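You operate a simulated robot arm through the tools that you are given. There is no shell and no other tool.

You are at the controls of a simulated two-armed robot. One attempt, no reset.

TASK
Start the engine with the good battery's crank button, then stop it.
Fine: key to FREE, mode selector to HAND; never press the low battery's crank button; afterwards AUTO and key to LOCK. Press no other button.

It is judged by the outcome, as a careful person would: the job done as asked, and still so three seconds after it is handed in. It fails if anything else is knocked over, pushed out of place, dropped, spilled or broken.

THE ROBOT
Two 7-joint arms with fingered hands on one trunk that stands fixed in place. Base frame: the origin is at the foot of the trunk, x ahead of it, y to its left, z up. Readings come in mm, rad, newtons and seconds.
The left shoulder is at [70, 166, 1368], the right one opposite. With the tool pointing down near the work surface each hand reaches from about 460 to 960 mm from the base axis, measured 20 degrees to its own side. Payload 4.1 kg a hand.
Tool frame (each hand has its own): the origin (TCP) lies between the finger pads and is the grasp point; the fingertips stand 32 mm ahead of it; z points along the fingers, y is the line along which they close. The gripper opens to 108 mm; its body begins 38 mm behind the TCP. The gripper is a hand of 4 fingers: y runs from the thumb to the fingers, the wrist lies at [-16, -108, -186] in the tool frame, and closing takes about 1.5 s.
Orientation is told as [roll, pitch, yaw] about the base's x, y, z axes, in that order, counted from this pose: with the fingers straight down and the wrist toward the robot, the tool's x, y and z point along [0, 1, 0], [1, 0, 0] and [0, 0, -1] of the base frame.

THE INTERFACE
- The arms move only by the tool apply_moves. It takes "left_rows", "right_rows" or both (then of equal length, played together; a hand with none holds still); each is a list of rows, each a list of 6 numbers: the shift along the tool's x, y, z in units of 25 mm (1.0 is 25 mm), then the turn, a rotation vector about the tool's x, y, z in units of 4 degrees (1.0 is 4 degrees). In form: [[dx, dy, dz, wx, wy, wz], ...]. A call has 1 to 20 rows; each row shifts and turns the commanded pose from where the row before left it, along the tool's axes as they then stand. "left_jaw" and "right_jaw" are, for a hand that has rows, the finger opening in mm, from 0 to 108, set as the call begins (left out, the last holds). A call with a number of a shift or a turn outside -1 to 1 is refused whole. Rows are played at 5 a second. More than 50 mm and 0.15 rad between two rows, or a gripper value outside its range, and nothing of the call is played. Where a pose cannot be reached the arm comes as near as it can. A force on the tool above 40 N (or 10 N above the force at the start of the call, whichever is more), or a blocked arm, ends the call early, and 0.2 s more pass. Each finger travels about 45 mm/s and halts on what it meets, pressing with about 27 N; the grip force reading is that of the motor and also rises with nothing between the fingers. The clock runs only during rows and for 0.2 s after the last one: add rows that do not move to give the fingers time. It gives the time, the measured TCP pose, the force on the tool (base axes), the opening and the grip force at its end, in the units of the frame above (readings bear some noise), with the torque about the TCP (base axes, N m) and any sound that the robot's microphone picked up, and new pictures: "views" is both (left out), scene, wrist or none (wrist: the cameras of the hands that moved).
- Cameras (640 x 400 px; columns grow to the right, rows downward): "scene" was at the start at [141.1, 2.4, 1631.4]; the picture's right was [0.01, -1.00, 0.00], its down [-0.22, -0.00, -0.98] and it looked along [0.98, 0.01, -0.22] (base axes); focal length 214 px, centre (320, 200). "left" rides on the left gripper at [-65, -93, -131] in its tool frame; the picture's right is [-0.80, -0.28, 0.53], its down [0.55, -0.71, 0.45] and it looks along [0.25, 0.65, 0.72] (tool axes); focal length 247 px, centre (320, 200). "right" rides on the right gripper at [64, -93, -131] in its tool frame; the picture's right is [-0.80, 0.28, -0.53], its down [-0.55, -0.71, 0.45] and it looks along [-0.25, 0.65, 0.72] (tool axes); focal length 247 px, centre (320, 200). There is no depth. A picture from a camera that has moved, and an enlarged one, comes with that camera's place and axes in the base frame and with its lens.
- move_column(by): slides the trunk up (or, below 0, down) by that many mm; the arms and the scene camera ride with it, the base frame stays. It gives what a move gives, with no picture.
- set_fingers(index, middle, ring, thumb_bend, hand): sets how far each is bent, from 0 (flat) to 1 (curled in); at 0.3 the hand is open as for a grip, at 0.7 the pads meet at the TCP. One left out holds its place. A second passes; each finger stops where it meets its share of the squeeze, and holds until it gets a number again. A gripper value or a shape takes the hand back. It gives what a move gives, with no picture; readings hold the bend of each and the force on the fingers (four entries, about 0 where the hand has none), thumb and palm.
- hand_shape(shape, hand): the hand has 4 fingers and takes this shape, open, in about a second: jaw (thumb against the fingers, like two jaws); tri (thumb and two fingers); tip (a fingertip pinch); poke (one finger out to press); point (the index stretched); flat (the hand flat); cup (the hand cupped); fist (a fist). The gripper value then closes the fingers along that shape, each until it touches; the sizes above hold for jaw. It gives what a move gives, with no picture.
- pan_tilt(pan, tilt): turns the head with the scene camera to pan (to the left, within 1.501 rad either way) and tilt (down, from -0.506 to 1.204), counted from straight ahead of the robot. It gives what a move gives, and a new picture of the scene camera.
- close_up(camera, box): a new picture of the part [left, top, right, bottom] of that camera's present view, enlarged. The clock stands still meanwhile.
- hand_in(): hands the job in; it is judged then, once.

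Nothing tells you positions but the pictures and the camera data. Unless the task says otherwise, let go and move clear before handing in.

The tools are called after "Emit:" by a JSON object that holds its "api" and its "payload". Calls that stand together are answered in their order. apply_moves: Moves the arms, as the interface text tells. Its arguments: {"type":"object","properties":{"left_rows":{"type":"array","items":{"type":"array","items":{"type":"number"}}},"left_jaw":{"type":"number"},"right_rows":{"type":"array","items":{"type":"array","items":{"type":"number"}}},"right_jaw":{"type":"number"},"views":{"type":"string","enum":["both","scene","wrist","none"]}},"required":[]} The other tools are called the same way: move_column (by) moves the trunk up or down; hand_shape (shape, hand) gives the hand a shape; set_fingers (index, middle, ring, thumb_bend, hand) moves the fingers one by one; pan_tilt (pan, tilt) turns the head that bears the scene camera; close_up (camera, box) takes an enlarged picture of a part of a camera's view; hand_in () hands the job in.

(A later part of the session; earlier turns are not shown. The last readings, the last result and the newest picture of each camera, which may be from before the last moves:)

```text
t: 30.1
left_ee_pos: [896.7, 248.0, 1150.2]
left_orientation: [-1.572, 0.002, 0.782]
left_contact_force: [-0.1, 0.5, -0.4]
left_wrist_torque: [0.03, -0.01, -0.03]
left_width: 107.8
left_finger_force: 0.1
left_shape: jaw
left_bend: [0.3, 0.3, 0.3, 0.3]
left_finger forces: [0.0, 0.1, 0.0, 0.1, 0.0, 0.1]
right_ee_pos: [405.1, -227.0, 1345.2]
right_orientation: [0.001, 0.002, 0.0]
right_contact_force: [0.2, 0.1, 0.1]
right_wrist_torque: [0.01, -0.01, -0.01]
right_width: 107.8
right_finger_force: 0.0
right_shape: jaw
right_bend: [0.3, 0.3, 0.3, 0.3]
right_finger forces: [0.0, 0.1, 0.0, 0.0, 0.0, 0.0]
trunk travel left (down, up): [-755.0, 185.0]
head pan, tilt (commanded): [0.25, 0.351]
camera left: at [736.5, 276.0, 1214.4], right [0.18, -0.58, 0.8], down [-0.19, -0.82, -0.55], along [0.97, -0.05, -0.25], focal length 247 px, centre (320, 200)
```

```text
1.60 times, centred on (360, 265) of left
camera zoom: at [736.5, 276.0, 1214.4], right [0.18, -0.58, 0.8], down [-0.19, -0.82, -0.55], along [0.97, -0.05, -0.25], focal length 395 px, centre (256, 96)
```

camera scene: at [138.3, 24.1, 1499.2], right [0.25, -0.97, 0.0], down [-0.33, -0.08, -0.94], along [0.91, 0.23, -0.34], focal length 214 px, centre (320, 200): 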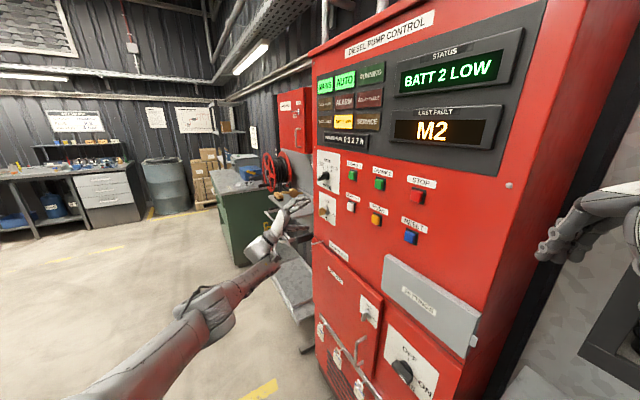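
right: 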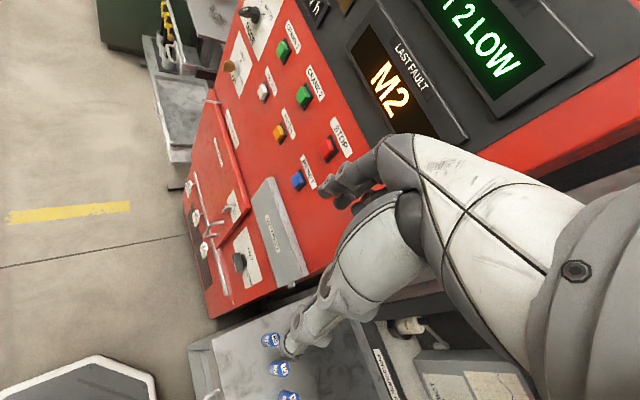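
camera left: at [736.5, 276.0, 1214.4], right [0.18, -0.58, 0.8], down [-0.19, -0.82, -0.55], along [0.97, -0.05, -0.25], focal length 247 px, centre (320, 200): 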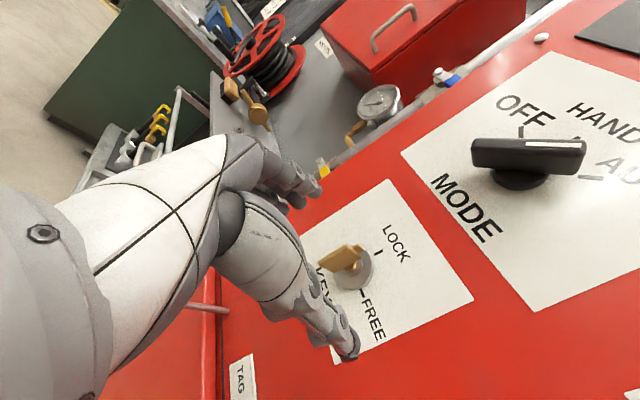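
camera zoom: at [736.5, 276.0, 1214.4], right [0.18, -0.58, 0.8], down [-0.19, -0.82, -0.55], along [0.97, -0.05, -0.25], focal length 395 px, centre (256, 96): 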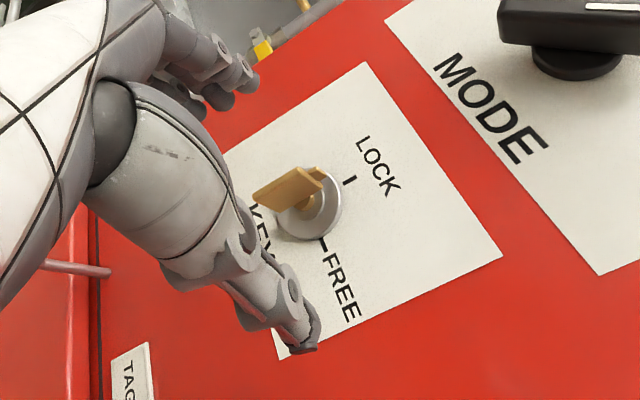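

The hand is lined up with the key bow between thumb and fingers, about 67 mm from the collar. I'll shift slightly right, advance to about 40 mm from the collar and look again before closing.

Emit:
{"api": "apply_moves", "payload": {"left_rows": [[0, -0.12, 0.5, 0, 0, 0], [0, 0, 0.55, 0, 0, 0], [0, 0, 0, 0, 0, 0]], "views": "both"}}

Emit:
{"api": "close_up", "payload": {"camera": "left", "box": [220, 150, 420, 370]}}

Emit:
{"api": "close_up", "payload": {"camera": "scene", "box": [250, 160, 370, 260]}}

```text
t: 30.9
left_ee_pos: [910.3, 229.4, 1151.2]
left_orientation: [-1.573, 0.001, 0.782]
left_contact_force: [0.1, -0.6, -1.0]
left_wrist_torque: [0.0, 0.02, -0.05]
left_width: 107.4
left_finger_force: 0.0
left_shape: jaw
left_bend: [0.3, 0.3, 0.3, 0.3]
left_finger forces: [0.0, 0.0, 0.0, 0.0, 0.0, 0.1]
right_ee_pos: [404.5, -223.6, 1346.6]
right_orientation: [0.002, -0.001, 0.0]
right_contact_force: [0.5, 0.4, 0.1]
right_wrist_torque: [-0.01, -0.01, 0.01]
right_width: 107.7
right_finger_force: 0.1
right_shape: jaw
right_bend: [0.3, 0.3, 0.3, 0.3]
right_finger forces: [0.0, 0.0, 0.0, 0.1, 0.0, 0.0]
trunk travel left (down, up): [-755.0, 185.0]
head pan, tilt (commanded): [0.25, 0.351]
camera scene: at [137.7, 25.0, 1499.3], right [0.25, -0.97, 0.0], down [-0.33, -0.09, -0.94], along [0.91, 0.23, -0.34], focal length 214 px, centre (320, 200)
camera left: at [751.2, 257.5, 1215.2], right [0.17, -0.58, 0.8], down [-0.18, -0.82, -0.55], along [0.97, -0.05, -0.25], focal length 247 px, centre (320, 200)
```

scene: 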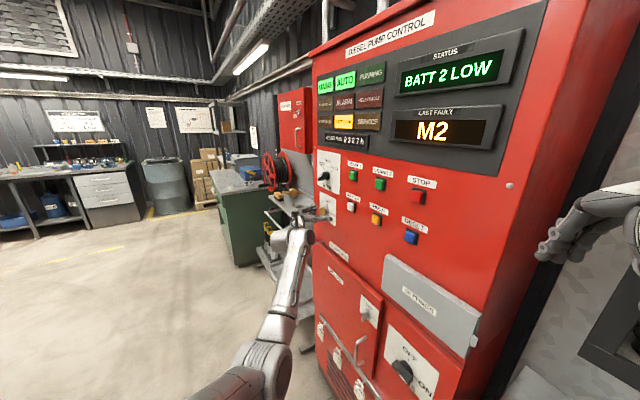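
left: 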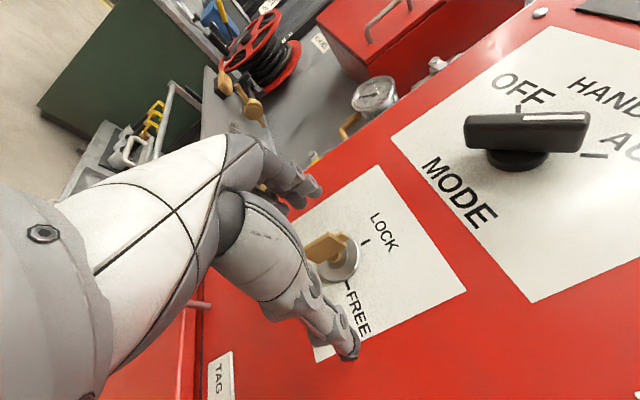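

```text
1.82 times, centred on (320, 260) of left
camera zoom: at [751.2, 257.5, 1215.2], right [0.17, -0.58, 0.8], down [-0.18, -0.82, -0.55], along [0.97, -0.05, -0.25], focal length 449 px, centre (320, 91)
```

zoom: 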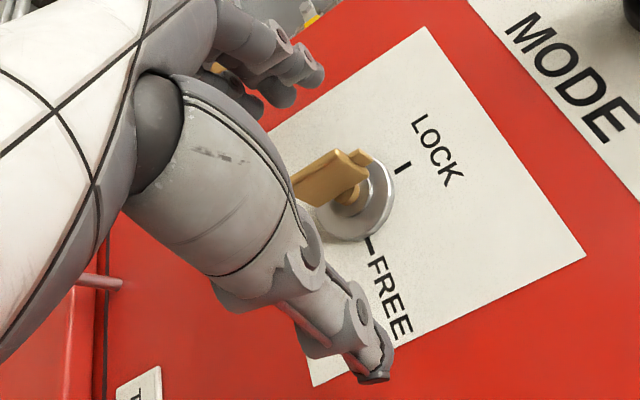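

```text
4.00 times, centred on (310, 210) of scene
camera zoom: at [137.7, 25.0, 1499.3], right [0.25, -0.97, 0.0], down [-0.33, -0.09, -0.94], along [0.91, 0.23, -0.34], focal length 858 px, centre (360, 160)
```

zoom: 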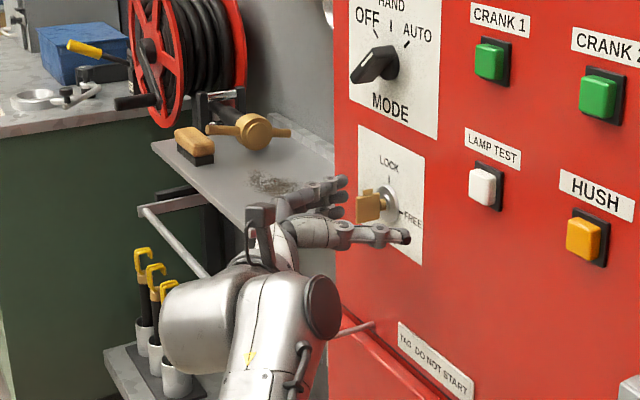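

The thumb and fingers straddle the key, but the thumb looks slightly below the bow's centre. I'll zoom in further to judge the vertical offset before closing.

Emit:
{"api": "close_up", "payload": {"camera": "scene", "box": [310, 190, 374, 230]}}

Emit:
{"api": "close_up", "payload": {"camera": "left", "box": [256, 150, 384, 230]}}

```text
10.00 times, centred on (342, 210) of scene
camera zoom: at [137.7, 25.0, 1499.3], right [0.25, -0.97, 0.0], down [-0.33, -0.09, -0.94], along [0.91, 0.23, -0.34], focal length 2145 px, centre (100, 100)
```

zoom: 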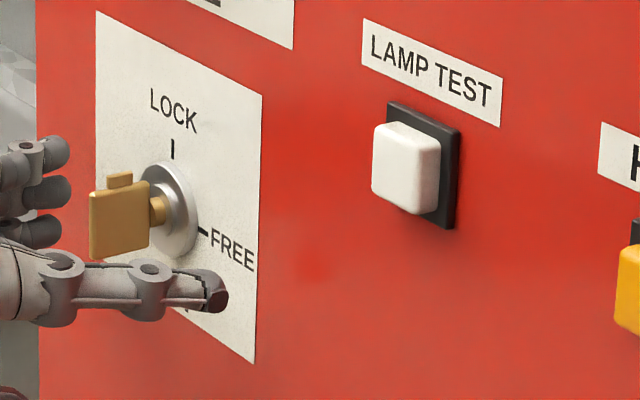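

```text
5.00 times, centred on (320, 190) of left
camera zoom: at [751.2, 257.5, 1215.2], right [0.17, -0.58, 0.8], down [-0.18, -0.82, -0.55], along [0.97, -0.05, -0.25], focal length 1235 px, centre (320, 250)
```

zoom: 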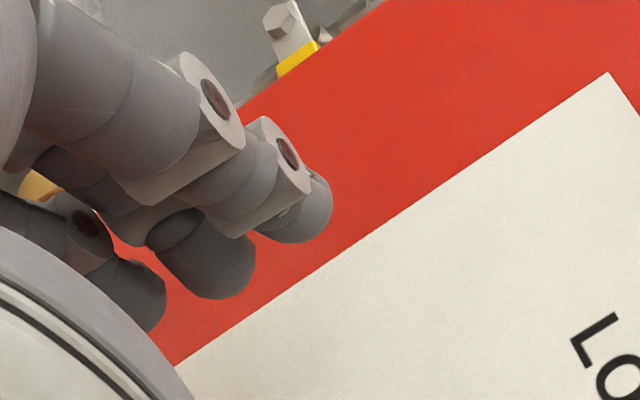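

The finger centres sit about 12 mm below the tool axis, so I'll raise the hand 8 mm and advance a few mm, then close part-way and look again.

Emit:
{"api": "apply_moves", "payload": {"left_rows": [[-0.32, 0.04, 0.12, 0, 0, 0], [0, 0, 0, 0, 0, 0], [0, 0, 0, 0, 0, 0], [0, 0, 0, 0, 0, 0], [0, 0, 0, 0, 0, 0], [0, 0, 0, 0, 0, 0]], "left_jaw": 50, "views": "wrist"}}

Emit:
{"api": "close_up", "payload": {"camera": "scene", "box": [310, 190, 374, 230]}}

Emit:
{"api": "close_up", "payload": {"camera": "left", "box": [240, 170, 400, 300]}}

```text
t: 32.3
left_ee_pos: [913.8, 227.8, 1158.2]
left_orientation: [-1.571, 0.001, 0.783]
left_contact_force: [-0.5, 0.0, -0.1]
left_wrist_torque: [-0.01, 0.02, -0.01]
left_width: 50.4
left_finger_force: 0.2
left_shape: jaw
left_bend: [0.74, 0.46, 0.44, 0.72]
left_finger forces: [0.1, 0.0, 0.0, 0.1, 0.0, 0.1]
right_ee_pos: [404.7, -226.3, 1345.7]
right_orientation: [0.001, 0.002, 0.0]
right_contact_force: [-0.5, -0.2, 0.3]
right_wrist_torque: [-0.02, 0.0, 0.01]
right_width: 107.7
right_finger_force: 0.1
right_shape: jaw
right_bend: [0.3, 0.3, 0.3, 0.3]
right_finger forces: [0.1, 0.0, 0.0, 0.0, 0.1, 0.0]
trunk travel left (down, up): [-755.0, 185.0]
head pan, tilt (commanded): [0.25, 0.351]
camera left: at [754.6, 255.5, 1222.8], right [0.17, -0.58, 0.8], down [-0.18, -0.82, -0.55], along [0.97, -0.05, -0.25], focal length 247 px, centre (320, 200)
```

left: 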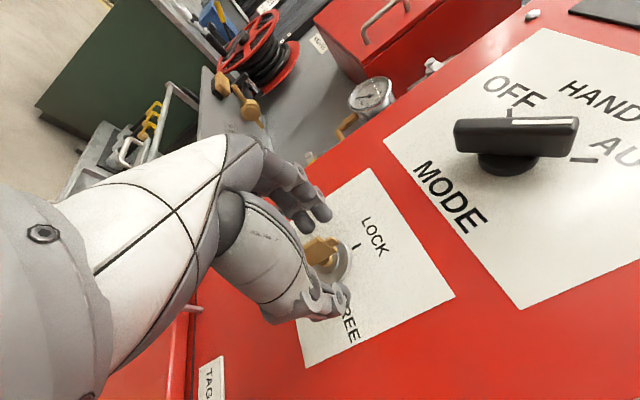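

```text
10.00 times, centred on (342, 210) of scene
camera zoom: at [138.2, 24.2, 1499.2], right [0.25, -0.97, 0.0], down [-0.33, -0.08, -0.94], along [0.91, 0.23, -0.34], focal length 2145 px, centre (100, 100)
```

zoom: 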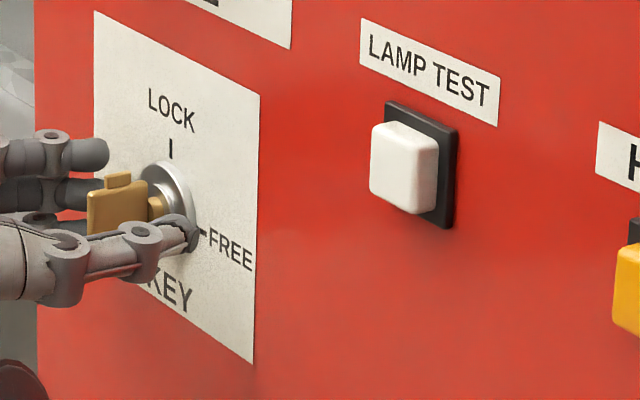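

```text
3.08 times, centred on (320, 235) of left
camera zoom: at [754.6, 255.5, 1222.8], right [0.17, -0.58, 0.8], down [-0.18, -0.82, -0.55], along [0.97, -0.05, -0.25], focal length 760 px, centre (320, 92)
```

zoom: 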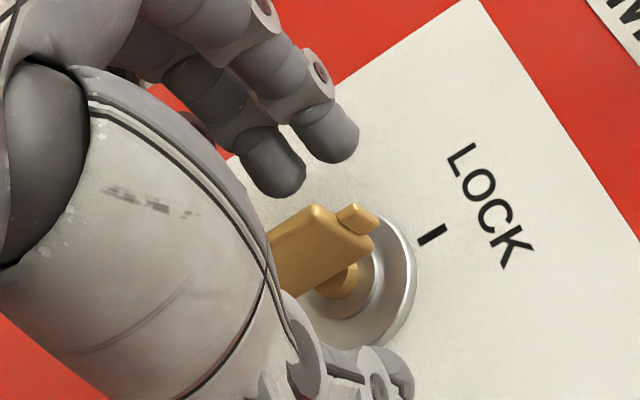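

The bow sits between the three fingers (left) and the thumb (right). I'll close the grip on it.

Emit:
{"api": "apply_moves", "payload": {"left_rows": [[0, 0, 0, 0, 0, 0], [0, 0, 0, 0, 0, 0], [0, 0, 0, 0, 0, 0], [0, 0, 0, 0, 0, 0], [0, 0, 0, 0, 0, 0], [0, 0, 0, 0, 0, 0], [0, 0, 0, 0, 0, 0]], "left_jaw": 0, "views": "wrist"}}

Emit:
{"api": "close_up", "payload": {"camera": "scene", "box": [310, 190, 374, 230]}}

Emit:
{"api": "close_up", "payload": {"camera": "left", "box": [240, 170, 400, 300]}}

```text
t: 33.9
left_ee_pos: [914.4, 229.2, 1159.1]
left_orientation: [-1.571, 0.002, 0.784]
left_contact_force: [0.7, 0.7, 0.9]
left_wrist_torque: [0.1, -0.08, 0.14]
left_width: 0.0
left_finger_force: 26.9
left_shape: jaw
left_bend: [0.7, 0.67, 0.7, 0.69]
left_finger forces: [12.9, 9.2, 3.2, 0.1, 23.0, 0.0]
right_ee_pos: [405.1, -225.5, 1346.7]
right_orientation: [0.002, 0.001, -0.001]
right_contact_force: [-0.6, 0.2, 0.3]
right_wrist_torque: [0.01, 0.05, -0.01]
right_width: 107.7
right_finger_force: 0.0
right_shape: jaw
right_bend: [0.3, 0.3, 0.3, 0.3]
right_finger forces: [0.0, 0.1, 0.0, 0.0, 0.1, 0.1]
trunk travel left (down, up): [-755.0, 185.0]
head pan, tilt (commanded): [0.25, 0.351]
camera left: at [754.7, 255.8, 1222.7], right [0.17, -0.58, 0.8], down [-0.18, -0.82, -0.55], along [0.97, -0.05, -0.25], focal length 247 px, centre (320, 200)
```

left: 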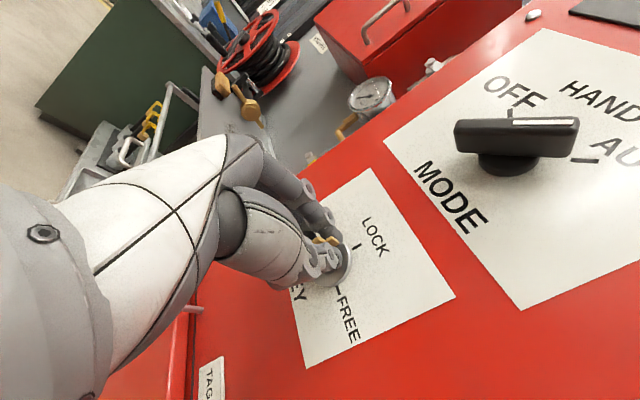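

```text
10.00 times, centred on (342, 210) of scene
camera zoom: at [138.3, 24.5, 1499.2], right [0.25, -0.97, 0.0], down [-0.33, -0.09, -0.94], along [0.91, 0.23, -0.34], focal length 2145 px, centre (100, 100)
```

zoom: 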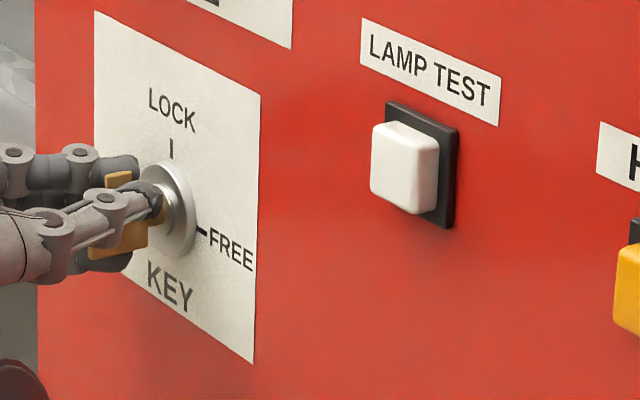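

```text
3.08 times, centred on (320, 235) of left
camera zoom: at [754.7, 255.8, 1222.7], right [0.17, -0.58, 0.8], down [-0.18, -0.82, -0.55], along [0.97, -0.05, -0.25], focal length 760 px, centre (320, 92)
```

zoom: 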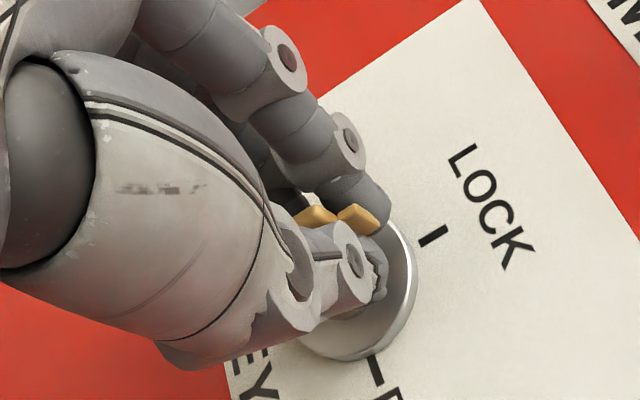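

The bow is firmly pinched between thumb and fingers. I'll begin turning it clockwise about the key axis, checking part-way.

Emit:
{"api": "apply_moves", "payload": {"left_rows": [[0, -0.025, 0, 0, 0, 1], [0, -0.025, 0, 0, 0, 1], [0, -0.025, 0, 0, 0, 1], [0, -0.025, 0, 0, 0, 1], [0, -0.025, 0, 0, 0, 1], [0, -0.025, 0, 0, 0, 1], [0, -0.025, 0, 0, 0, 1], [0, -0.025, 0, 0, 0, 1]], "views": "wrist"}}

Emit:
{"api": "close_up", "payload": {"camera": "scene", "box": [310, 190, 374, 230]}}

Emit:
{"api": "close_up", "payload": {"camera": "left", "box": [240, 170, 400, 300]}}

```text
t: 35.7
left_ee_pos: [911.5, 224.2, 1157.0]
left_orientation: [-1.574, -0.559, 0.784]
left_contact_force: [2.3, 2.0, 2.4]
left_wrist_torque: [-0.05, -0.02, 0.15]
left_width: 0.0
left_finger_force: 27.2
left_shape: jaw
left_bend: [0.7, 0.71, 0.7, 0.7]
left_finger forces: [13.6, 13.6, 1.6, 0.1, 18.7, 0.1]
right_ee_pos: [405.2, -225.7, 1346.7]
right_orientation: [0.003, 0.002, -0.001]
right_contact_force: [-0.4, 0.0, -0.4]
right_wrist_torque: [-0.05, -0.01, 0.02]
right_width: 107.8
right_finger_force: 0.0
right_shape: jaw
right_bend: [0.3, 0.3, 0.3, 0.3]
right_finger forces: [0.0, 0.0, 0.1, 0.0, 0.0, 0.0]
trunk travel left (down, up): [-755.0, 185.0]
head pan, tilt (commanded): [0.25, 0.351]
camera left: at [738.4, 238.2, 1162.1], right [-0.09, -0.84, 0.53], down [0.1, -0.54, -0.84], along [0.99, -0.03, 0.13], focal length 247 px, centre (320, 200)
```

left: 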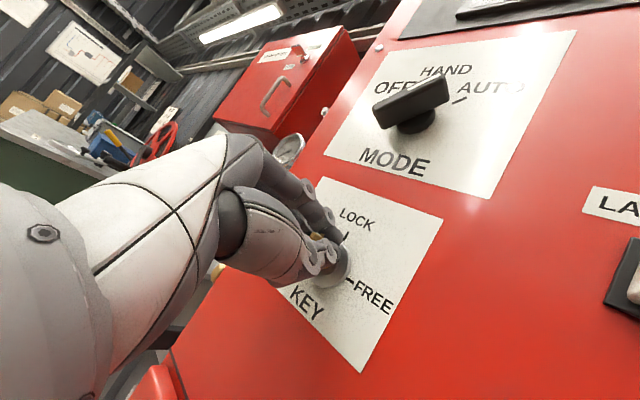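

```text
10.00 times, centred on (342, 210) of scene
camera zoom: at [138.3, 25.1, 1499.2], right [0.25, -0.97, 0.0], down [-0.33, -0.09, -0.94], along [0.91, 0.23, -0.34], focal length 2145 px, centre (100, 100)
```

zoom: 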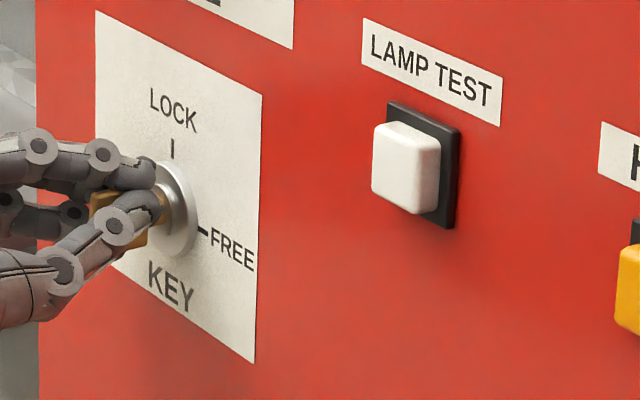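

```text
3.08 times, centred on (320, 235) of left
camera zoom: at [738.4, 238.2, 1162.1], right [-0.09, -0.84, 0.53], down [0.1, -0.54, -0.84], along [0.99, -0.03, 0.13], focal length 760 px, centre (320, 92)
```

zoom: 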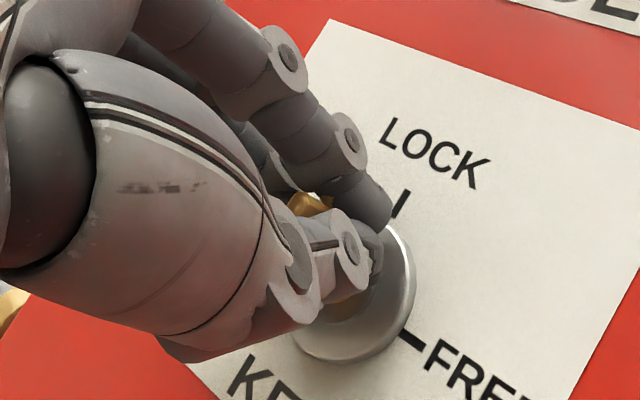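

The grip holds with small forces and the hand has turned 32°. I'll continue the turn.

Emit:
{"api": "apply_moves", "payload": {"left_rows": [[0, -0.025, 0, 0, 0, 1], [0, -0.025, 0, 0, 0, 1], [0, -0.025, 0, 0, 0, 1], [0, -0.025, 0, 0, 0, 1], [0, -0.025, 0, 0, 0, 1], [0, -0.025, 0, 0, 0, 1], [0, -0.025, 0, 0, 0, 1], [0, -0.025, 0, 0, 0, 1]], "views": "wrist"}}

Emit:
{"api": "close_up", "payload": {"camera": "scene", "box": [310, 190, 374, 230]}}

Emit:
{"api": "close_up", "payload": {"camera": "left", "box": [240, 170, 400, 300]}}

```text
t: 37.5
left_ee_pos: [909.5, 223.5, 1154.3]
left_orientation: [-1.573, -1.117, 0.783]
left_contact_force: [1.7, 1.2, -1.0]
left_wrist_torque: [-0.01, -0.01, 0.1]
left_width: 0.0
left_finger_force: 27.0
left_shape: jaw
left_bend: [0.71, 0.71, 0.7, 0.7]
left_finger forces: [12.5, 14.0, 1.0, 0.0, 18.6, 0.1]
right_ee_pos: [404.3, -224.8, 1345.9]
right_orientation: [0.001, 0.002, -0.001]
right_contact_force: [0.2, -0.3, 0.9]
right_wrist_torque: [0.0, -0.03, -0.01]
right_width: 107.6
right_finger_force: 0.0
right_shape: jaw
right_bend: [0.3, 0.3, 0.3, 0.3]
right_finger forces: [0.0, 0.1, 0.0, 0.0, 0.1, 0.0]
trunk travel left (down, up): [-755.0, 185.0]
head pan, tilt (commanded): [0.25, 0.351]
camera left: at [746.3, 246.1, 1097.9], right [-0.22, -0.97, 0.1], down [0.45, -0.19, -0.87], along [0.87, -0.15, 0.47], focal length 247 px, centre (320, 200)
```

left: 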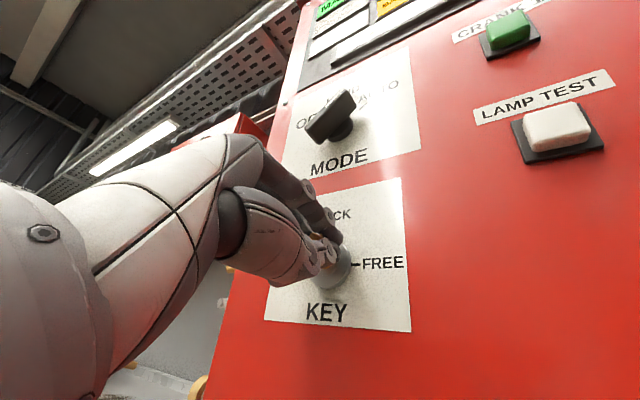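

```text
10.00 times, centred on (342, 210) of scene
camera zoom: at [138.7, 24.6, 1499.1], right [0.25, -0.97, 0.0], down [-0.33, -0.09, -0.94], along [0.91, 0.23, -0.34], focal length 2145 px, centre (100, 100)
```

zoom: 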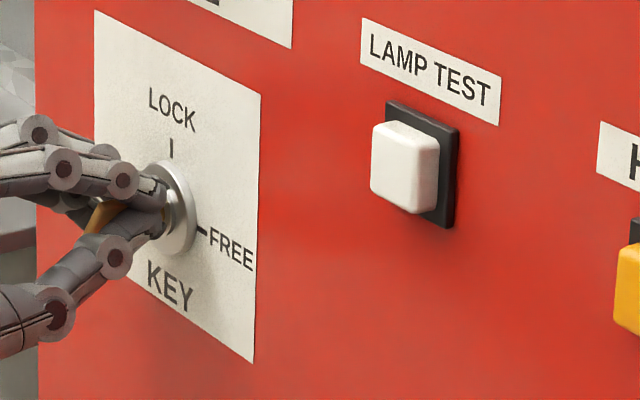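

```text
3.08 times, centred on (320, 235) of left
camera zoom: at [746.3, 246.1, 1097.9], right [-0.22, -0.97, 0.1], down [0.45, -0.19, -0.87], along [0.87, -0.15, 0.47], focal length 760 px, centre (320, 92)
```

zoom: 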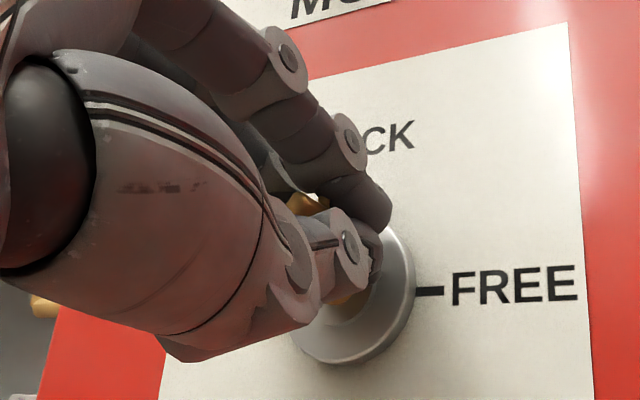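

The key looks the same relative to the hand, so it is turning with it (64° now). I'll complete the turn to just past 90°.

Emit:
{"api": "apply_moves", "payload": {"left_rows": [[0, -0.025, 0, 0, 0, 1], [0, -0.025, 0, 0, 0, 1], [0, -0.025, 0, 0, 0, 1], [0, -0.025, 0, 0, 0, 1], [0, -0.025, 0, 0, 0, 1], [0, -0.025, 0, 0, 0, 1], [0, -0.025, 0, 0, 0, 1]], "views": "wrist"}}

Emit:
{"api": "close_up", "payload": {"camera": "scene", "box": [310, 190, 374, 230]}}

Emit:
{"api": "close_up", "payload": {"camera": "left", "box": [240, 170, 400, 300]}}

```text
t: 39.1
left_ee_pos: [894.6, 214.0, 1158.9]
left_orientation: [-1.646, -1.534, 0.856]
left_contact_force: [0.0, -0.6, 1.2]
left_wrist_torque: [-0.01, -0.01, 0.01]
left_width: 0.1
left_finger_force: 26.9
left_shape: jaw
left_bend: [0.71, 0.72, 0.7, 0.72]
left_finger forces: [0.1, 0.0, 0.3, 0.0, 0.0, 0.1]
left hand out of reach, approached as far as the arm can: row 4, 5, 6, 7
right_ee_pos: [401.0, -227.6, 1346.6]
right_orientation: [0.004, 0.0, -0.002]
right_contact_force: [-0.5, -0.1, -0.3]
right_wrist_torque: [0.06, 0.0, -0.02]
right_width: 107.6
right_finger_force: 0.1
right_shape: jaw
right_bend: [0.3, 0.3, 0.3, 0.3]
right_finger forces: [0.0, 0.0, 0.0, 0.0, 0.0, 0.0]
trunk travel left (down, up): [-755.0, 185.0]
head pan, tilt (commanded): [0.25, 0.351]
camera left: at [753.7, 259.1, 1068.2], right [-0.2, -0.95, -0.25], down [0.69, 0.05, -0.72], along [0.7, -0.32, 0.64], focal length 247 px, centre (320, 200)
```

left: 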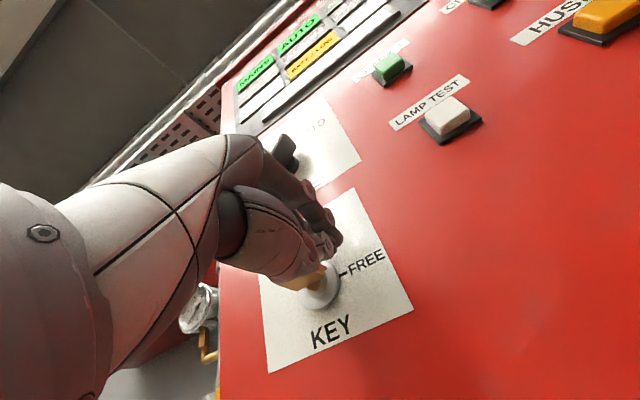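

```text
10.00 times, centred on (342, 210) of scene
camera zoom: at [135.0, 22.4, 1499.7], right [0.25, -0.97, 0.0], down [-0.33, -0.08, -0.94], along [0.91, 0.23, -0.34], focal length 2145 px, centre (100, 100)
```

zoom: 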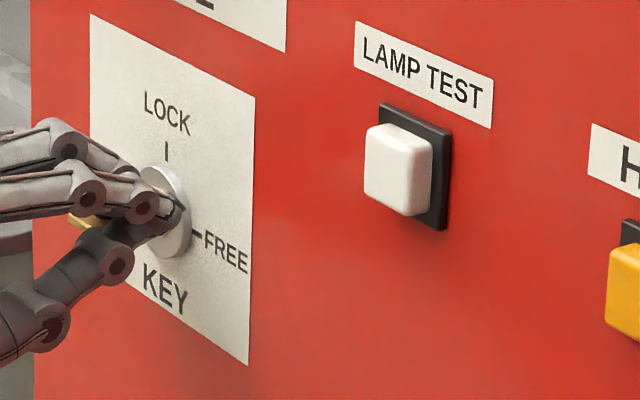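

```text
3.08 times, centred on (320, 235) of left
camera zoom: at [753.7, 259.1, 1068.2], right [-0.2, -0.95, -0.25], down [0.69, 0.05, -0.72], along [0.7, -0.32, 0.64], focal length 760 px, centre (320, 92)
```

zoom: 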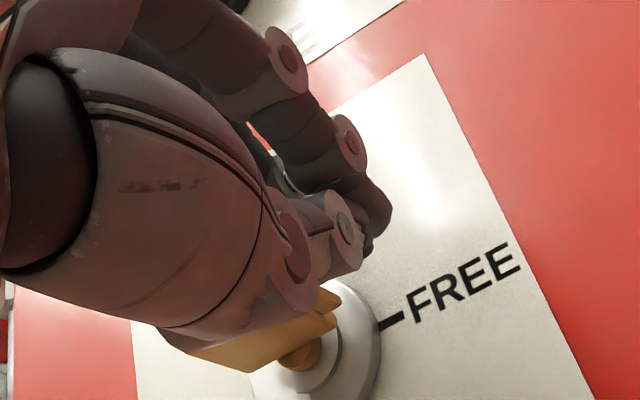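

The arm hit its reach limit at the very end and the fingers slipped off; the bow looks close to FREE. I'll retreat straight out, slightly upward, with fingers still closed so as not to disturb the key, then inspect.

Emit:
{"api": "apply_moves", "payload": {"left_rows": [[0, 0.4, -1, 0, 0, 0], [0, 0, -1, 0, 0, 0], [0, 0, -1, 0, 0, 0], [0, 0, -0.5, 0, 0, 0]], "views": "wrist"}}

Emit:
{"api": "close_up", "payload": {"camera": "scene", "box": [300, 180, 380, 230]}}

Emit:
{"api": "close_up", "payload": {"camera": "left", "box": [300, 200, 460, 330]}}

```text
t: 40.1
left_ee_pos: [837.3, 283.1, 1164.1]
left_orientation: [-1.596, -1.535, 0.809]
left_contact_force: [1.0, -0.4, -0.1]
left_wrist_torque: [0.02, -0.02, 0.02]
left_width: 0.0
left_finger_force: 27.4
left_shape: jaw
left_bend: [0.71, 0.72, 0.7, 0.72]
left_finger forces: [0.1, 0.0, 0.1, 0.0, 0.1, 0.1]
right_ee_pos: [403.7, -223.0, 1347.0]
right_orientation: [0.001, -0.002, 0.0]
right_contact_force: [0.0, -0.6, -0.5]
right_wrist_torque: [-0.03, -0.01, 0.01]
right_width: 107.7
right_finger_force: 0.1
right_shape: jaw
right_bend: [0.3, 0.3, 0.3, 0.3]
right_finger forces: [0.0, 0.0, 0.1, 0.0, 0.0, 0.0]
trunk travel left (down, up): [-755.0, 185.0]
head pan, tilt (commanded): [0.25, 0.351]
camera left: at [695.8, 327.6, 1074.4], right [-0.2, -0.95, -0.25], down [0.69, 0.05, -0.72], along [0.7, -0.32, 0.64], focal length 247 px, centre (320, 200)
```

left: 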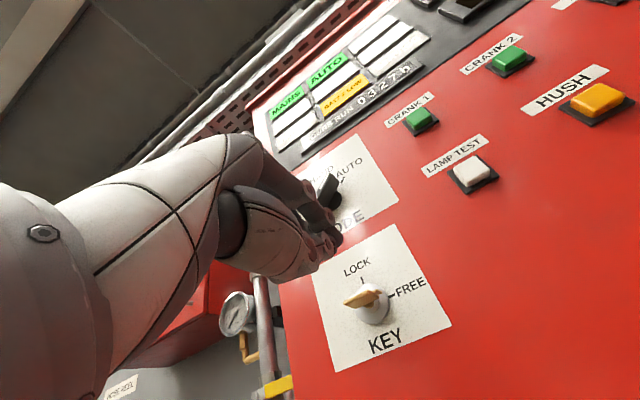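

```text
8.00 times, centred on (340, 205) of scene
camera zoom: at [137.9, 26.1, 1499.2], right [0.25, -0.97, 0.0], down [-0.33, -0.09, -0.94], along [0.91, 0.23, -0.34], focal length 1716 px, centre (160, 160)
```

zoom: 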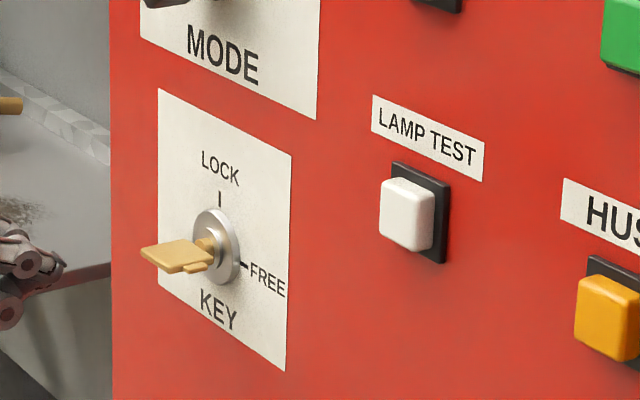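

```text
3.08 times, centred on (380, 265) of left
camera zoom: at [695.8, 327.6, 1074.4], right [-0.2, -0.95, -0.25], down [0.69, 0.05, -0.72], along [0.7, -0.32, 0.64], focal length 760 px, centre (135, 0)
```

zoom: 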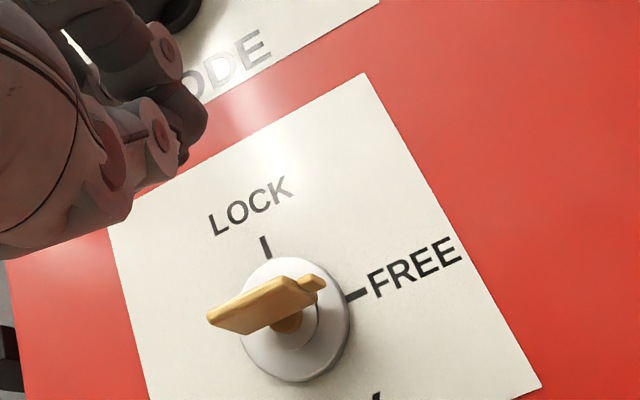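

The key bow is now horizontal with its nub aligned to the FREE mark. I'll check the panel's display, then line up on the mode knob.

Emit:
{"api": "close_up", "payload": {"camera": "scene", "box": [300, 10, 540, 160]}}

Emit:
{"api": "close_up", "payload": {"camera": "scene", "box": [310, 145, 374, 195]}}

```text
2.67 times, centred on (420, 85) of scene
camera zoom: at [137.9, 26.1, 1499.2], right [0.25, -0.97, 0.0], down [-0.33, -0.09, -0.94], along [0.91, 0.23, -0.34], focal length 572 px, centre (53, 507)
```

zoom: 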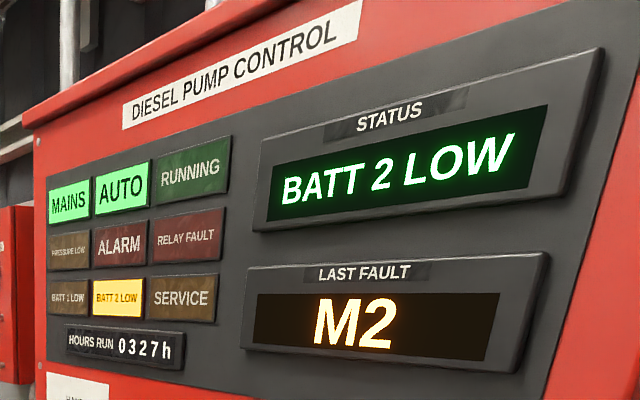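

```text
8.00 times, centred on (342, 170) of scene
camera zoom: at [137.9, 26.1, 1499.2], right [0.25, -0.97, 0.0], down [-0.33, -0.09, -0.94], along [0.91, 0.23, -0.34], focal length 1716 px, centre (144, 440)
```

zoom: 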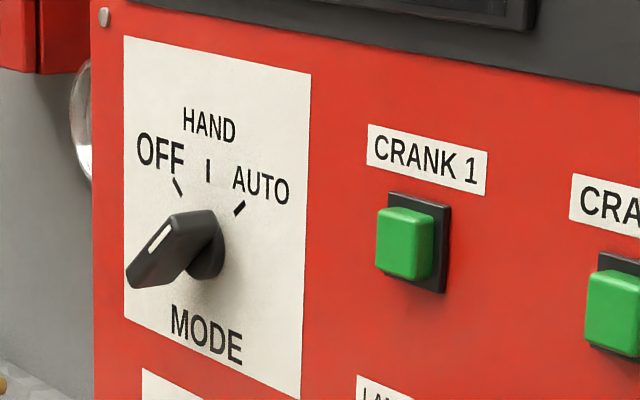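

Status is unchanged, as expected with only the key freed. Now I rotate the hand so its closing line crosses the mode bar (at AUTO, 45° right), and move to a stand-off in front of the mode knob near [940, 199, 1296].

Emit:
{"api": "apply_moves", "payload": {"left_rows": [[0, 0, 0, 0, 0, -1], [0, 0, 0, 0, 0, -1], [0, 0, 0, 0, 0, -1], [0, 0, 0, 0, 0, -1], [0, 0, 0, 0, 0, -1], [0, 0, 0, 0, 0, -1], [0, 0, 0, 0, 0, -1], [0, 0, 0, 0, 0, -1], [0, 0, 0, 0, 0, -1], [0, 0, 0, 0, 0, -1], [0, 0, 0, 0, 0, -1], [0, 0, 0, 0, 0, -0.75], [-0.74, 0.82, 0, 0, 0, 0], [-0.74, 0.82, 0, 0, 0, 0], [-0.74, 0.82, 0, 0, 0, 0], [-0.74, 0.82, 0, 0, 0, 0], [-0.74, 0.82, 0, 0, 0, 0]], "left_jaw": 108, "views": "both"}}

Emit:
{"api": "close_up", "payload": {"camera": "left", "box": [240, 150, 480, 330]}}

Emit:
{"api": "close_up", "payload": {"camera": "scene", "box": [290, 145, 386, 205]}}

```text
t: 43.7
left_ee_pos: [848.2, 294.1, 1301.5]
left_orientation: [-1.571, -0.714, 0.783]
left_contact_force: [0.2, -0.7, 1.0]
left_wrist_torque: [-0.02, 0.01, -0.02]
left_width: 107.8
left_finger_force: 0.1
left_shape: jaw
left_bend: [0.3, 0.3, 0.3, 0.3]
left_finger forces: [0.0, 0.0, 0.0, 0.0, 0.1, 0.0]
right_ee_pos: [404.9, -225.1, 1344.7]
right_orientation: [0.001, 0.002, 0.001]
right_contact_force: [0.5, 0.1, -1.0]
right_wrist_torque: [0.0, 0.02, 0.0]
right_width: 107.6
right_finger_force: 0.0
right_shape: jaw
right_bend: [0.3, 0.3, 0.3, 0.3]
right_finger forces: [0.1, 0.0, 0.0, 0.0, 0.0, 0.1]
trunk travel left (down, up): [-755.0, 185.0]
head pan, tilt (commanded): [0.25, 0.351]
camera scene: at [137.9, 24.3, 1499.2], right [0.25, -0.97, 0.0], down [-0.33, -0.08, -0.94], along [0.91, 0.23, -0.34], focal length 214 px, centre (320, 200)
camera left: at [675.1, 307.3, 1288.2], right [-0.15, -0.9, 0.42], down [0.19, -0.44, -0.88], along [0.97, -0.05, 0.24], focal length 247 px, centre (320, 200)
```

scene: 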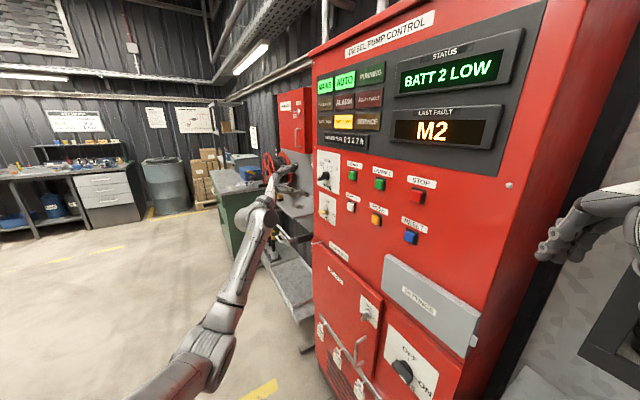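
left: 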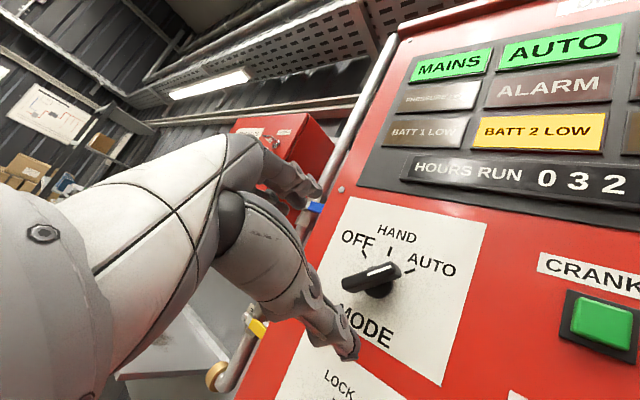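

```text
2.22 times, centred on (360, 240) of left
camera zoom: at [675.1, 307.3, 1288.2], right [-0.15, -0.9, 0.42], down [0.19, -0.44, -0.88], along [0.97, -0.05, 0.24], focal length 549 px, centre (231, 111)
```

zoom: 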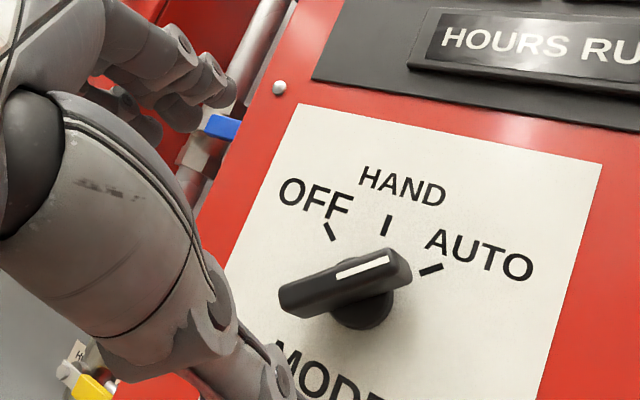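

```text
6.67 times, centred on (338, 175) of scene
camera zoom: at [137.9, 24.3, 1499.2], right [0.25, -0.97, 0.0], down [-0.33, -0.08, -0.94], along [0.91, 0.23, -0.34], focal length 1430 px, centre (200, 367)
```

zoom: 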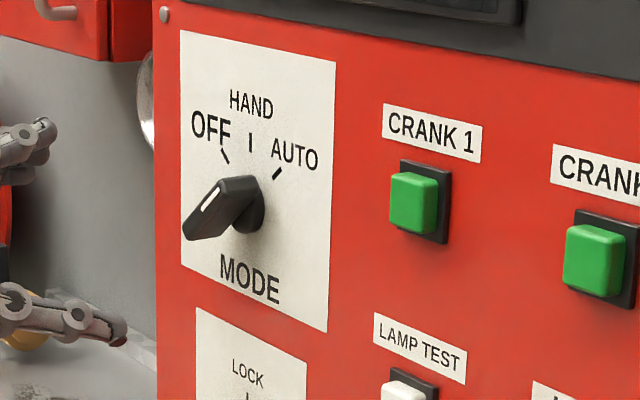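

The knob axis sits near the hand's centre line. I'll turn the hand 6° more to match the bar, recentre, advance 60 mm and look again.

Emit:
{"api": "apply_moves", "payload": {"left_rows": [[-0.2, -0.16, 0, 0, 0, 0.75], [0, 0, 0.8, 0, 0, 0.75], [0, 0, 0.8, 0, 0, 0], [0, 0, 0.8, 0, 0, 0], [0, 0, 0, 0, 0, 0]], "views": "wrist"}}

Emit:
{"api": "close_up", "payload": {"camera": "left", "box": [240, 150, 480, 330]}}

Emit:
{"api": "close_up", "payload": {"camera": "scene", "box": [290, 145, 386, 205]}}

```text
t: 44.9
left_ee_pos: [888.7, 245.7, 1302.8]
left_orientation: [-1.572, -0.818, 0.784]
left_contact_force: [-0.2, 0.1, 0.1]
left_wrist_torque: [-0.02, 0.01, 0.02]
left_width: 108.0
left_finger_force: 0.0
left_shape: jaw
left_bend: [0.3, 0.3, 0.3, 0.3]
left_finger forces: [0.0, 0.1, 0.1, 0.0, 0.0, 0.0]
right_ee_pos: [404.3, -224.7, 1346.6]
right_orientation: [0.003, 0.001, 0.0]
right_contact_force: [-0.1, -0.3, 0.1]
right_wrist_torque: [0.0, 0.06, 0.03]
right_width: 107.8
right_finger_force: 0.1
right_shape: jaw
right_bend: [0.3, 0.3, 0.3, 0.3]
right_finger forces: [0.0, 0.0, 0.1, 0.0, 0.0, 0.1]
trunk travel left (down, up): [-755.0, 185.0]
head pan, tilt (commanded): [0.25, 0.351]
camera left: at [716.4, 261.3, 1278.6], right [-0.17, -0.92, 0.34], down [0.26, -0.37, -0.89], along [0.95, -0.07, 0.3], focal length 247 px, centre (320, 200)
```

left: 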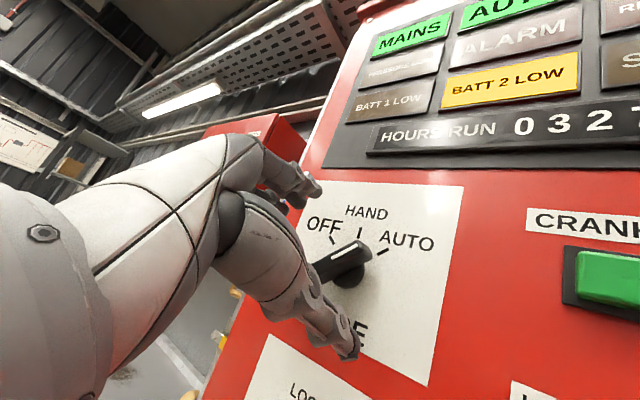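

```text
2.22 times, centred on (360, 240) of left
camera zoom: at [716.4, 261.3, 1278.6], right [-0.17, -0.92, 0.34], down [0.26, -0.37, -0.89], along [0.95, -0.07, 0.3], focal length 549 px, centre (231, 111)
```

zoom: 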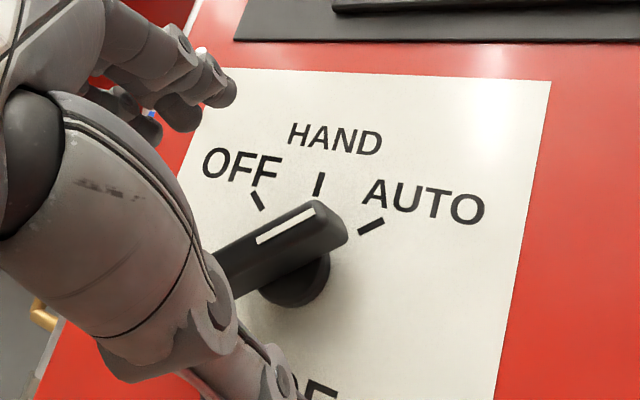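

```text
6.67 times, centred on (338, 175) of scene
camera zoom: at [138.0, 24.8, 1499.2], right [0.25, -0.97, 0.0], down [-0.33, -0.09, -0.94], along [0.91, 0.23, -0.34], focal length 1430 px, centre (200, 367)
```

zoom: 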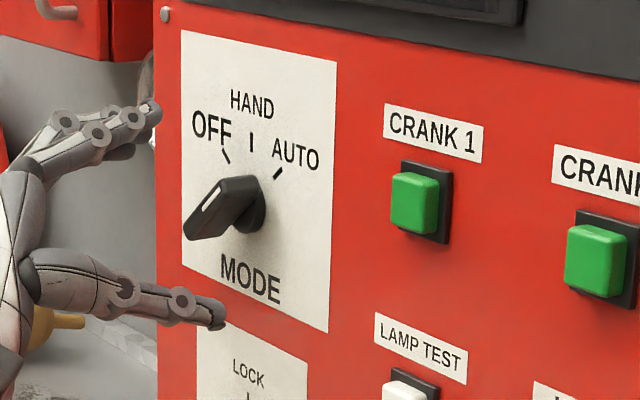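

The bar sits between fingers (upper-left) and thumb (lower-right). I'll shift 3 mm, advance 27 mm and close to half opening to check.

Emit:
{"api": "apply_moves", "payload": {"left_rows": [[0, -0.12, 0.5, 0, 0, 0], [0, 0, 0.55, 0, 0, 0], [0, 0, 0, 0, 0, 0]], "views": "none"}}

Emit:
{"api": "apply_moves", "payload": {"left_rows": [[0, 0, 0, 0, 0, 0], [0, 0, 0, 0, 0, 0], [0, 0, 0, 0, 0, 0], [0, 0, 0, 0, 0, 0], [0, 0, 0, 0, 0, 0]], "left_jaw": 50, "views": "wrist"}}

Emit:
{"api": "close_up", "payload": {"camera": "left", "box": [240, 150, 400, 300]}}

Emit:
{"api": "close_up", "payload": {"camera": "scene", "box": [300, 150, 380, 200]}}

```text
t: 45.7
left_ee_pos: [904.2, 225.8, 1302.9]
left_orientation: [-1.571, -0.818, 0.783]
left_contact_force: [-0.5, 0.4, -0.7]
left_wrist_torque: [-0.03, 0.01, -0.03]
left_width: 107.7
left_finger_force: 0.0
left_shape: jaw
left_bend: [0.3, 0.3, 0.3, 0.3]
left_finger forces: [0.0, 0.0, 0.0, 0.0, 0.1, 0.0]
right_ee_pos: [404.4, -224.7, 1346.7]
right_orientation: [0.002, 0.002, -0.001]
right_contact_force: [0.2, 0.3, 0.6]
right_wrist_torque: [0.02, -0.02, 0.0]
right_width: 107.6
right_finger_force: 0.0
right_shape: jaw
right_bend: [0.3, 0.3, 0.3, 0.3]
right_finger forces: [0.1, 0.0, 0.0, 0.0, 0.0, 0.2]
trunk travel left (down, up): [-755.0, 185.0]
head pan, tilt (commanded): [0.25, 0.351]
```

```text
t: 46.9
left_ee_pos: [903.4, 225.2, 1302.5]
left_orientation: [-1.571, -0.817, 0.783]
left_contact_force: [0.6, -0.3, 0.3]
left_wrist_torque: [-0.03, 0.02, 0.01]
left_width: 50.6
left_finger_force: 0.2
left_shape: jaw
left_bend: [0.74, 0.46, 0.44, 0.72]
left_finger forces: [0.0, 0.0, 0.0, 0.0, 0.0, 0.0]
right_ee_pos: [404.3, -225.6, 1346.5]
right_orientation: [0.001, 0.002, 0.001]
right_contact_force: [-0.1, -0.1, 0.2]
right_wrist_torque: [-0.04, -0.01, 0.01]
right_width: 107.8
right_finger_force: 0.0
right_shape: jaw
right_bend: [0.3, 0.3, 0.3, 0.3]
right_finger forces: [0.0, 0.0, 0.0, 0.0, 0.0, 0.0]
trunk travel left (down, up): [-755.0, 185.0]
head pan, tilt (commanded): [0.25, 0.351]
camera left: at [731.7, 240.1, 1278.4], right [-0.17, -0.92, 0.34], down [0.26, -0.37, -0.89], along [0.95, -0.07, 0.3], focal length 247 px, centre (320, 200)
```

left: 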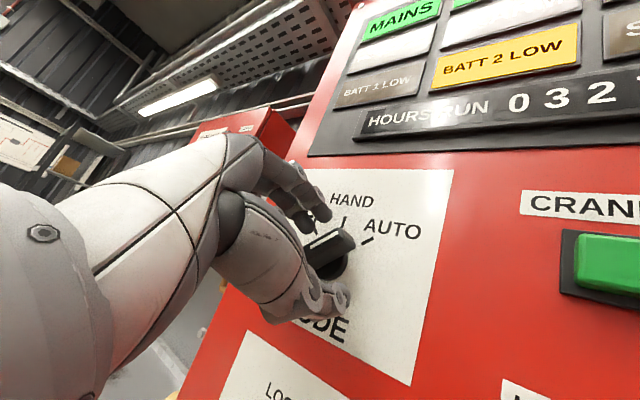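

```text
2.67 times, centred on (320, 225) of left
camera zoom: at [731.7, 240.1, 1278.4], right [-0.17, -0.92, 0.34], down [0.26, -0.37, -0.89], along [0.95, -0.07, 0.3], focal length 659 px, centre (320, 133)
```

zoom: 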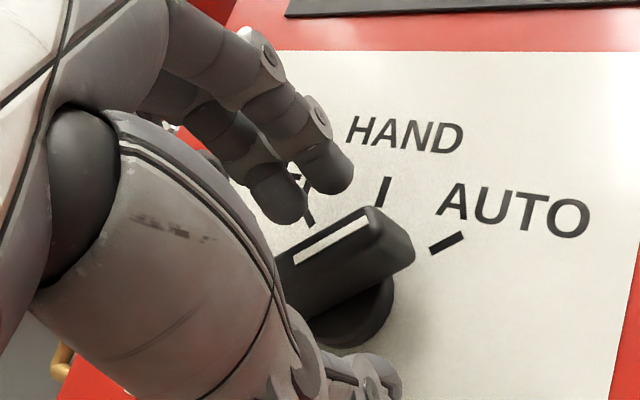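

```text
8.00 times, centred on (340, 175) of scene
camera zoom: at [138.1, 24.4, 1499.2], right [0.25, -0.97, 0.0], down [-0.33, -0.08, -0.94], along [0.91, 0.23, -0.34], focal length 1716 px, centre (160, 400)
```

zoom: 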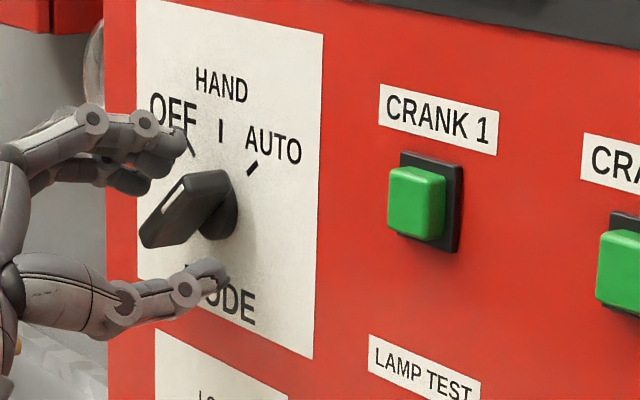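

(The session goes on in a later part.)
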